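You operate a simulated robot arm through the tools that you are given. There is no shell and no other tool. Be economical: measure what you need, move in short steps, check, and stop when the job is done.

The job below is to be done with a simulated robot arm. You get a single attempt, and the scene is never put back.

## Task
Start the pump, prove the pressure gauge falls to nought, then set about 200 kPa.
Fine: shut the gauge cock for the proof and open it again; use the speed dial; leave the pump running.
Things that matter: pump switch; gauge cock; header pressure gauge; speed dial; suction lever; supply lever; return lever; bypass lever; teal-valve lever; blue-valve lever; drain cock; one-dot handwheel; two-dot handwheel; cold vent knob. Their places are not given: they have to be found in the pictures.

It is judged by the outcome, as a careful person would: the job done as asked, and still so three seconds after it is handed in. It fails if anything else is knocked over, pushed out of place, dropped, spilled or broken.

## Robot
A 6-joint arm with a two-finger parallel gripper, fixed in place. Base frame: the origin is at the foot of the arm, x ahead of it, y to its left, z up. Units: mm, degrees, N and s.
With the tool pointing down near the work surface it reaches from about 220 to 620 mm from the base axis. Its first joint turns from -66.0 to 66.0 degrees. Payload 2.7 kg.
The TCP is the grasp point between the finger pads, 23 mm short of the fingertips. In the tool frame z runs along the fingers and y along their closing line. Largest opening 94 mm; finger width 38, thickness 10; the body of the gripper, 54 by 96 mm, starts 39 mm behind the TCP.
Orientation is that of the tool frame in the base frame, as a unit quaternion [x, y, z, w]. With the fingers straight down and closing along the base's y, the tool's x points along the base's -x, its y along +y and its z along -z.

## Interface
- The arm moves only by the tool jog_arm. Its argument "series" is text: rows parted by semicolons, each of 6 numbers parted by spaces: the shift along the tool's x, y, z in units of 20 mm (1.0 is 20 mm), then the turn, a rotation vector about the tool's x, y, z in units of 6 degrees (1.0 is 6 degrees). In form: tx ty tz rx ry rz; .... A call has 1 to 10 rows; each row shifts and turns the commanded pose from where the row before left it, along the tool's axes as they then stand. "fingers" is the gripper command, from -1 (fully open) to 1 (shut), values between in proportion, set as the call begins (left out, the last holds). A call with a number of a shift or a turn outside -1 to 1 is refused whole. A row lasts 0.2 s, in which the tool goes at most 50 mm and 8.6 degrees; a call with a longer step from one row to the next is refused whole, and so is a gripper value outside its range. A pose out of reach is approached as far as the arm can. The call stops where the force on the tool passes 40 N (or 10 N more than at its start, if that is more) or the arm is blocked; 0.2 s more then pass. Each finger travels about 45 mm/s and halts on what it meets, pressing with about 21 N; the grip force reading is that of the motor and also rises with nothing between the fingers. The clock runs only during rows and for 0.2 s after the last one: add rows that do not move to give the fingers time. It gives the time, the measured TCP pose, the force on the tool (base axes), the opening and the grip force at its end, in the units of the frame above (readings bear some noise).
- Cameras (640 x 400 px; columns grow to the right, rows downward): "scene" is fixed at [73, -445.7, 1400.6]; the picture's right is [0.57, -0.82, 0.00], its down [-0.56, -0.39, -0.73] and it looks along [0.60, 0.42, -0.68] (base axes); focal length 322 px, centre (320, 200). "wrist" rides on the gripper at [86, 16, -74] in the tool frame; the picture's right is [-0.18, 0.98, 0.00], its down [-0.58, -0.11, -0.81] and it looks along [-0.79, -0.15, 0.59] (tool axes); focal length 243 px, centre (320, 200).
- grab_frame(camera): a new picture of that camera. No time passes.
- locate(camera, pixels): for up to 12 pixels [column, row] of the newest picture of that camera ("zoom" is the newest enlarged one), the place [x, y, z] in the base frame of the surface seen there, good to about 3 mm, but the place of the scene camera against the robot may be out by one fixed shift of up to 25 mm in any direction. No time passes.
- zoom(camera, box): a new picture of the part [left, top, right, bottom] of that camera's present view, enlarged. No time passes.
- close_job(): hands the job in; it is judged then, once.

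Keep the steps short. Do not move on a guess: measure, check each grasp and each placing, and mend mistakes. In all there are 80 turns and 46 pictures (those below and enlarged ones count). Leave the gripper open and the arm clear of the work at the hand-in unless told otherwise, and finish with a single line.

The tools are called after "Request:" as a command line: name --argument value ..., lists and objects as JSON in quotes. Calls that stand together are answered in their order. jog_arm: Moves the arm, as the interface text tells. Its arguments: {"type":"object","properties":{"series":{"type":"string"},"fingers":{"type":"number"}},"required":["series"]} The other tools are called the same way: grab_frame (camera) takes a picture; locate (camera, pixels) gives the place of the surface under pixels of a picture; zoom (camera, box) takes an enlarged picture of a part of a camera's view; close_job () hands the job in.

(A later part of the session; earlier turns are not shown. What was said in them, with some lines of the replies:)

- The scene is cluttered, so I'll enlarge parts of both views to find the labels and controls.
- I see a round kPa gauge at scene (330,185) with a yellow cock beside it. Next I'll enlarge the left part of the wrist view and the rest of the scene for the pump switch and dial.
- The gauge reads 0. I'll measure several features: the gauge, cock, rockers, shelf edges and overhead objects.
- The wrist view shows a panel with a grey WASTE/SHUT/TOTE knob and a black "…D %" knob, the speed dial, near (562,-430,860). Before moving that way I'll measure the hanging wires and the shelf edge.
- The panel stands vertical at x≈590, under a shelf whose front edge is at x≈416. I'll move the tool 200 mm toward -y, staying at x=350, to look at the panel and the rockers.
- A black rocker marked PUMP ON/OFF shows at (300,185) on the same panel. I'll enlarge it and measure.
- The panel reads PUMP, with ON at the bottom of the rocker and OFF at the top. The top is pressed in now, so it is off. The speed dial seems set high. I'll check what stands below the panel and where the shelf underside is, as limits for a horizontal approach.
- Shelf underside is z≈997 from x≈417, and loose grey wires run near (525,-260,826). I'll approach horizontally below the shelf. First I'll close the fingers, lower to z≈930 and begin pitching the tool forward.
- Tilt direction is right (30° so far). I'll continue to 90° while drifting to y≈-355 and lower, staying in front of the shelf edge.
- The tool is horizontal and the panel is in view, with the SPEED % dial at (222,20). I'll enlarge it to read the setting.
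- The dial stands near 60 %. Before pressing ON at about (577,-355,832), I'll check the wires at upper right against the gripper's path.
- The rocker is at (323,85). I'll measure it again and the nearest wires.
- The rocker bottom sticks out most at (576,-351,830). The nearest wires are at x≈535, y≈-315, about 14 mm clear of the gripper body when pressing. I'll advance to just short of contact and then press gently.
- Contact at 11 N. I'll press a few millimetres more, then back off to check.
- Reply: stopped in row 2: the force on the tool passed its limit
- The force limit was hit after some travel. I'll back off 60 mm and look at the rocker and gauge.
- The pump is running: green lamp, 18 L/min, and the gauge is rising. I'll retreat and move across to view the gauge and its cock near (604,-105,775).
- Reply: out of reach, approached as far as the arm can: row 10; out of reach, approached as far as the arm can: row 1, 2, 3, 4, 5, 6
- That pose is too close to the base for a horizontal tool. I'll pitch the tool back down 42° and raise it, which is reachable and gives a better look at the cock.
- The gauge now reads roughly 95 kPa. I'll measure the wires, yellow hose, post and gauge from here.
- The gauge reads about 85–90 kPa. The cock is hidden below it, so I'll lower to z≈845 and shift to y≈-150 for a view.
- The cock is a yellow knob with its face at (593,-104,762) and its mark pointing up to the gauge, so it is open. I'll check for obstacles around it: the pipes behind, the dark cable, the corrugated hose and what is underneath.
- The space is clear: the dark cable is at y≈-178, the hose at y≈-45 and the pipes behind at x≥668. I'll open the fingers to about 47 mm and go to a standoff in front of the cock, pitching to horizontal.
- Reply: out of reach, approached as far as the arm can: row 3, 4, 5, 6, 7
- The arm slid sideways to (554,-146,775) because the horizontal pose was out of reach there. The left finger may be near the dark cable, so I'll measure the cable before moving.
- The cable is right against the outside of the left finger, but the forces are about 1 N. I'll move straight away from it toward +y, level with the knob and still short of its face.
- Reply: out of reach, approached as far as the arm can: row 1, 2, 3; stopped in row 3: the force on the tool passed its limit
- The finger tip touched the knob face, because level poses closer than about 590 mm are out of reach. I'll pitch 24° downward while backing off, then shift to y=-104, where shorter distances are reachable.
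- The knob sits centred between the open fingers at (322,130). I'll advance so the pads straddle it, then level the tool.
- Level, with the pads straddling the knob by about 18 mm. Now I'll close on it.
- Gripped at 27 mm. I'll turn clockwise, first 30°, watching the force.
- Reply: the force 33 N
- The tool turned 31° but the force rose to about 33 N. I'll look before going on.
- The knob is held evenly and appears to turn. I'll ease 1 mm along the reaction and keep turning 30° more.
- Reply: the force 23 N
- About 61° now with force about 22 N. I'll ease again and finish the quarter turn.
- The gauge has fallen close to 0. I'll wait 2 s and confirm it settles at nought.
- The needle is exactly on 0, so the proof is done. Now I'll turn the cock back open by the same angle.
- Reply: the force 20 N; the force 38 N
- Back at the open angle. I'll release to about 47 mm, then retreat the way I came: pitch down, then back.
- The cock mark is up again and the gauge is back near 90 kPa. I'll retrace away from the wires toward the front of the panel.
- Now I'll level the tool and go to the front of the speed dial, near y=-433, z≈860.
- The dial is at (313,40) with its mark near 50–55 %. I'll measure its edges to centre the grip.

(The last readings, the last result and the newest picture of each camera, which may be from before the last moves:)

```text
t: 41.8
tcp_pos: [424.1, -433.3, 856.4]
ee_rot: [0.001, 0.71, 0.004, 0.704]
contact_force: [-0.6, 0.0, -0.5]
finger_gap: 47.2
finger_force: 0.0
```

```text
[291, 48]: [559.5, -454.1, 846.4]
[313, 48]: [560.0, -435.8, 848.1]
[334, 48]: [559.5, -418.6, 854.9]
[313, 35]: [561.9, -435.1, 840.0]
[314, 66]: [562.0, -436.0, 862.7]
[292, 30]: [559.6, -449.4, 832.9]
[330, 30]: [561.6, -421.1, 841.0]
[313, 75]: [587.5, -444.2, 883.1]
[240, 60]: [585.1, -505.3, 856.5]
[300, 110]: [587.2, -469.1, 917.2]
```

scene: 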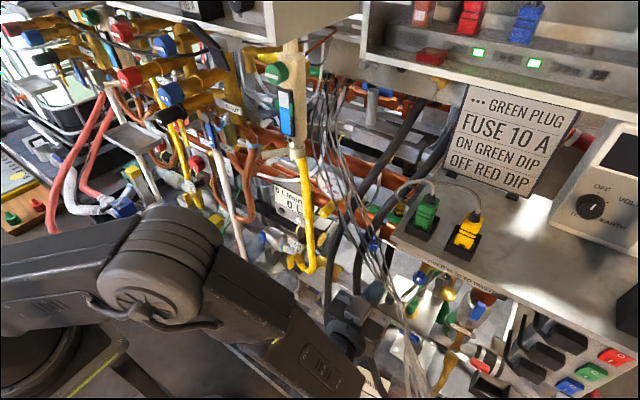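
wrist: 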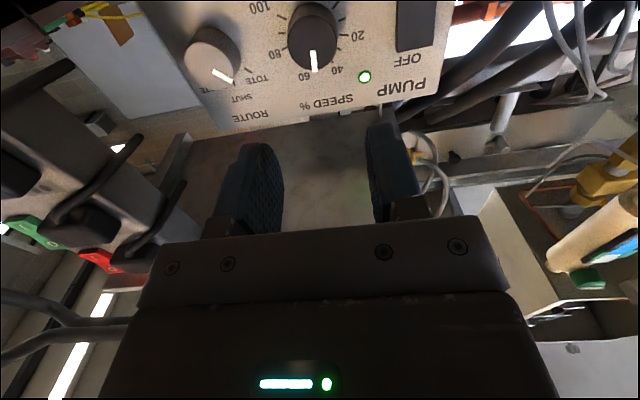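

The dial centre is (560,-436,847), diameter about 39. I'll open to about 62 mm and advance so the tips stop about 10 mm short of the panel.

Request:
jog_arm --series "0.23 -0.07 0.5 0 0 0;0.24 -0.07 0.9 0 0 0;0 0 1 0 0 0;0 0 1 0 0 0;0 0 1 0 0 0;0 0 1 0 0 0;0 0 0.6 0 0 0;0 0 0.5 0 0 0" --fingers -0.32

Request:
grab_frame --camera "wrist"

```text
t: 43.6
tcp_pos: [555.8, -433.3, 844.6]
ee_rot: [0.0, 0.71, 0.005, 0.704]
contact_force: [-0.1, -0.3, -0.8]
finger_gap: 62.0
finger_force: 0.0
```

```text
9 pictures are left
```

wrist: 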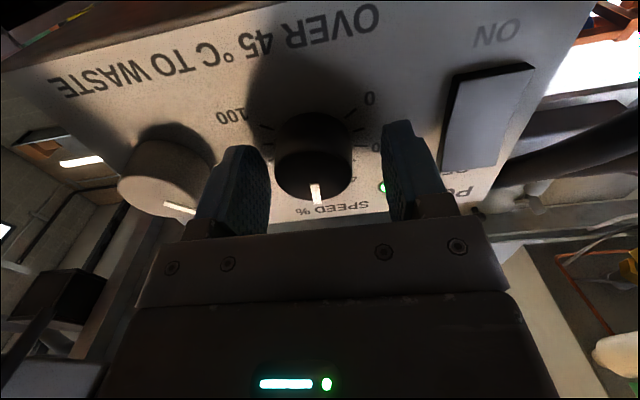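

The dial is between the fingers, about 2.5 mm toward -y of centre. I'll centre and close.

Request:
jog_arm --series "-0.05 -0.13 0 0 0 0"

Request:
jog_arm --series "0 0 0 0 0 0;0 0 0 0 0 0;0 0 0 0 0 0;0 0 0 0 0 0" --fingers 1

```text
t: 44.0
tcp_pos: [555.6, -434.9, 845.5]
ee_rot: [0.0, 0.71, 0.005, 0.704]
contact_force: [-0.2, -0.4, -0.6]
finger_gap: 62.2
finger_force: 0.1
```

```text
t: 45.0
tcp_pos: [554.6, -436.7, 845.3]
ee_rot: [0.001, 0.711, 0.005, 0.704]
contact_force: [8.3, -11.4, -1.0]
finger_gap: 41.2
finger_force: 45.2
```

Gripped at 41 mm. I'll turn clockwise 48° and check the gauge.

Request:
jog_arm --series "0 -0.05 0 0 0 0;0 0 0 0 0 1;0 0 0 0 0 1;0 0 0 0 0 1;0 0 0 0 0 1;0 0 0 0 0 1;0 0 0 0 0 1;0 0 0 0 0 1;0 0 0 0 0 1"

Request:
jog_arm --series "0 0 0 0 0 0;0 0 0 0 0 0;0 0 0 0 0 0;0 0 0 0 0 0;0 0 0 0 0 0;0 0 0 0 0 0;0 0 0 0 0 0;0 0 0 0 0 0;0 0 0 0 0 0;0 0 0 0 0 0"

Request:
zoom --camera "scene" --box '[310, 165, 350, 205]'

```text
t: 47.0
tcp_pos: [556.1, -435.5, 846.3]
ee_rot: [0.288, 0.649, 0.294, 0.64]
contact_force: [-9.6, 22.9, 9.6]
finger_gap: 41.1
finger_force: 45.4
```

```text
t: 49.2
tcp_pos: [556.4, -434.8, 846.3]
ee_rot: [0.286, 0.649, 0.293, 0.642]
contact_force: [-10.0, 27.0, 6.1]
finger_gap: 41.0
finger_force: 45.0
```

```text
10.00 times, centred on (330, 185) of scene
```

zoom: 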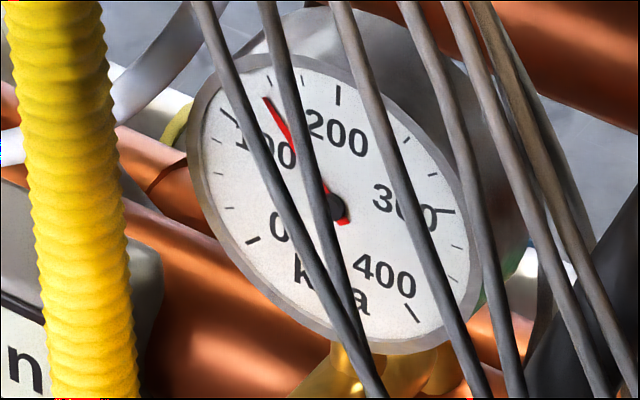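

The gauge reads about 137 kPa and is rising slightly. I estimate about 40° more, so I'll ease off the side load and turn another 36°, then wait and read.

Request:
jog_arm --series "0.04 0.035 0 0 0 0;0 0 0 0 0 1;0 0 0 0 0 1;0 0 0 0 0 1;0 0 0 0 0 1;0 0 0 0 0 1;0 0 0 0 0 1"

Request:
jog_arm --series "0 0 0 0 0 0;0 0 0 0 0 0;0 0 0 0 0 0;0 0 0 0 0 0;0 0 0 0 0 0;0 0 0 0 0 0;0 0 0 0 0 0;0 0 0 0 0 0;0 0 0 0 0 0;0 0 0 0 0 0"

Request:
jog_arm --series "0 0 0 0 0 0;0 0 0 0 0 0;0 0 0 0 0 0;0 0 0 0 0 0;0 0 0 0 0 0;0 0 0 0 0 0;0 0 0 0 0 0;0 0 0 0 0 0;0 0 0 0 0 0;0 0 0 0 0 0"

Request:
zoom --camera "scene" --box '[310, 165, 350, 205]'

```text
t: 50.8
tcp_pos: [556.1, -434.0, 849.2]
ee_rot: [0.472, 0.527, 0.479, 0.52]
contact_force: [-7.9, 27.3, 20.5]
finger_gap: 41.0
finger_force: 44.8
```

```text
t: 53.0
tcp_pos: [555.2, -434.9, 847.8]
ee_rot: [0.471, 0.528, 0.478, 0.52]
contact_force: [1.7, 20.5, 23.3]
finger_gap: 41.0
finger_force: 44.2
```

```text
t: 55.2
tcp_pos: [554.7, -435.7, 848.1]
ee_rot: [0.471, 0.528, 0.477, 0.521]
contact_force: [0.3, 20.1, 23.6]
finger_gap: 41.2
finger_force: 44.4
```

```text
10.00 times, centred on (330, 185) of scene
```

zoom: 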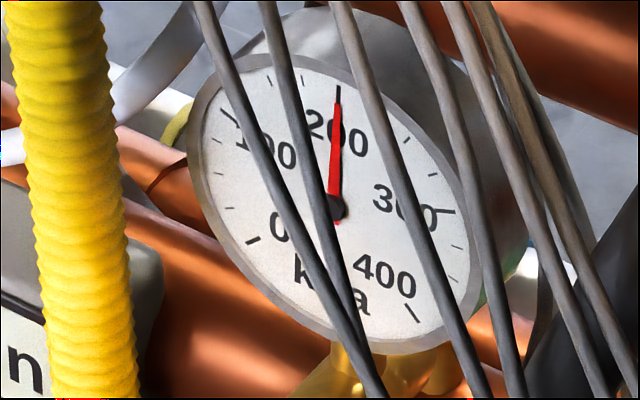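

The needle is on the 200 mark. I'll release the dial and back straight out.

Request:
jog_arm --series "0 0 0 0 0 0;0 0 0 0 0 0;0 0 0 0 0 0;0 0 0 0 0 0" --fingers -0.32

Request:
jog_arm --series "0 0 -0.5 0 0 0;0 0 -1 0 0 0;0 0 -1 0 0 0;0 0 -1 0 0 0;0 0 -1 0 0 0;0 0 -1 0 0 0;0 0 -1 0 0 0;0 0 -1 0 0 0"

Request:
zoom --camera "scene" --box '[310, 165, 350, 205]'

Request:
grab_frame --camera "wrist"

```text
t: 56.2
tcp_pos: [552.3, -436.6, 843.5]
ee_rot: [0.476, 0.528, 0.474, 0.519]
contact_force: [0.0, -0.6, -0.5]
finger_gap: 62.0
finger_force: 0.0
```

```text
t: 58.0
tcp_pos: [408.9, -436.7, 846.6]
ee_rot: [0.475, 0.528, 0.475, 0.52]
contact_force: [-0.3, 0.4, 0.2]
finger_gap: 62.3
finger_force: 0.0
out of reach, approached as far as the arm can: row 8
```

```text
10.00 times, centred on (330, 185) of scene
```

zoom: 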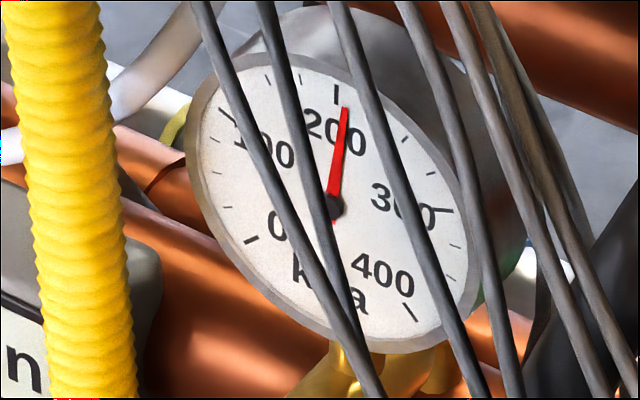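

```text
5 pictures are left
```

wrist: 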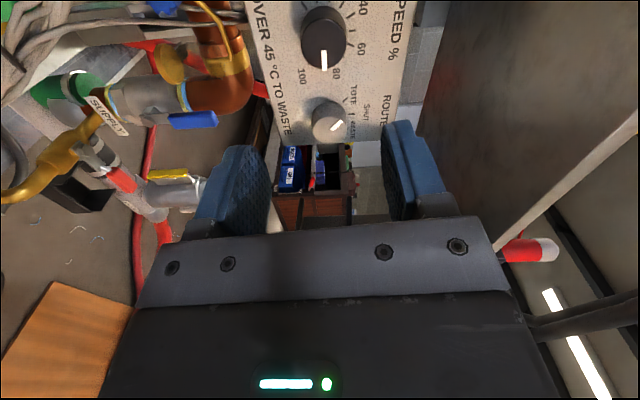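

The dial shows about 83 % and the gauge perhaps 205–208. I'll wait 2 s and read it again before leaving.

Request:
jog_arm --series "0 0 0 0 0 0;0 0 0 0 0 0;0 0 0 0 0 0;0 0 0 0 0 0;0 0 0 0 0 0;0 0 0 0 0 0;0 0 0 0 0 0;0 0 0 0 0 0;0 0 0 0 0 0;0 0 0 0 0 0"

Request:
zoom --camera "scene" --box '[310, 165, 350, 205]'

```text
t: 60.2
tcp_pos: [409.0, -435.8, 846.7]
ee_rot: [0.475, 0.527, 0.474, 0.521]
contact_force: [-0.4, -0.1, -0.2]
finger_gap: 62.3
finger_force: 0.0
```

```text
10.00 times, centred on (330, 185) of scene
```

zoom: 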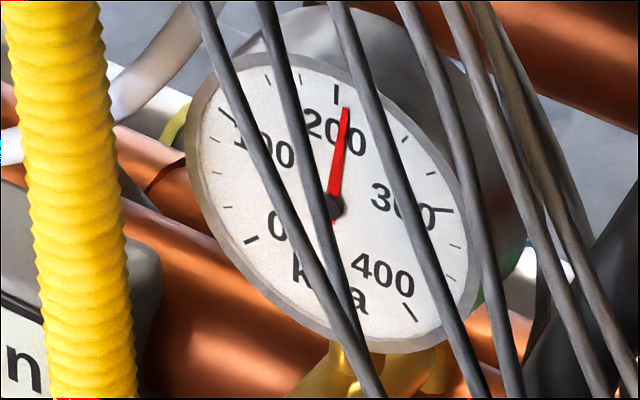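

Steady at about 205–208 kPa, which is about 200. I'll pitch the tool down while backing off, to leave it clear of the shelf and panel, with the fingers open.

Request:
jog_arm --series "0 0 -0.6 1 0 0;0 0 -0.6 1 0 0;0 0 -0.6 1 0 0;0 0 -0.6 1 0 0;0 0 -0.6 1 0 0;0 0 -0.6 1 0 0;0 0 -0.6 0 0 0" --fingers -1

Request:
grab_frame --camera "scene"

```text
t: 61.8
tcp_pos: [340.8, -429.4, 874.9]
ee_rot: [0.613, 0.648, 0.288, 0.348]
contact_force: [-0.3, 0.0, -0.3]
finger_gap: 93.7
finger_force: 0.0
out of reach, approached as far as the arm can: row 1, 2
```

```text
3 pictures are left
```

scene: 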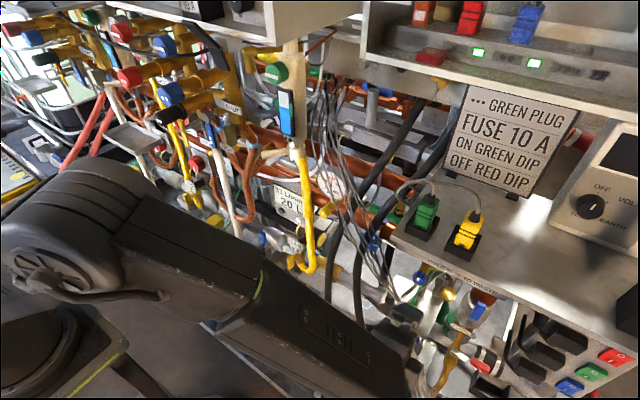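

The arm is clear, nothing is disturbed, the flow display is on and the cock is open. One last look at the gauge and cock.

Request:
zoom --camera "scene" --box '[290, 155, 370, 225]'

```text
5.71 times, centred on (330, 190) of scene
```

zoom: 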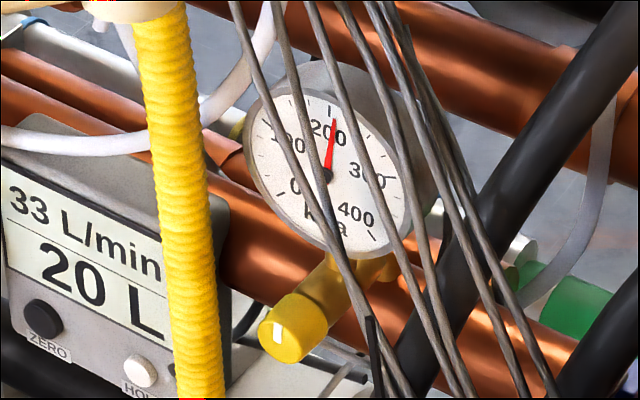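

The gauge is steady just over 200 kPa, the cock mark points up (open) and the pump is running, so I'm handing in.

Request:
close_job

```text
The job is handed in.
```

The pump is running, the gauge fell to 0 with its cock shut, the cock is open again, and the speed dial is set so the gauge holds at about 205 kPa.
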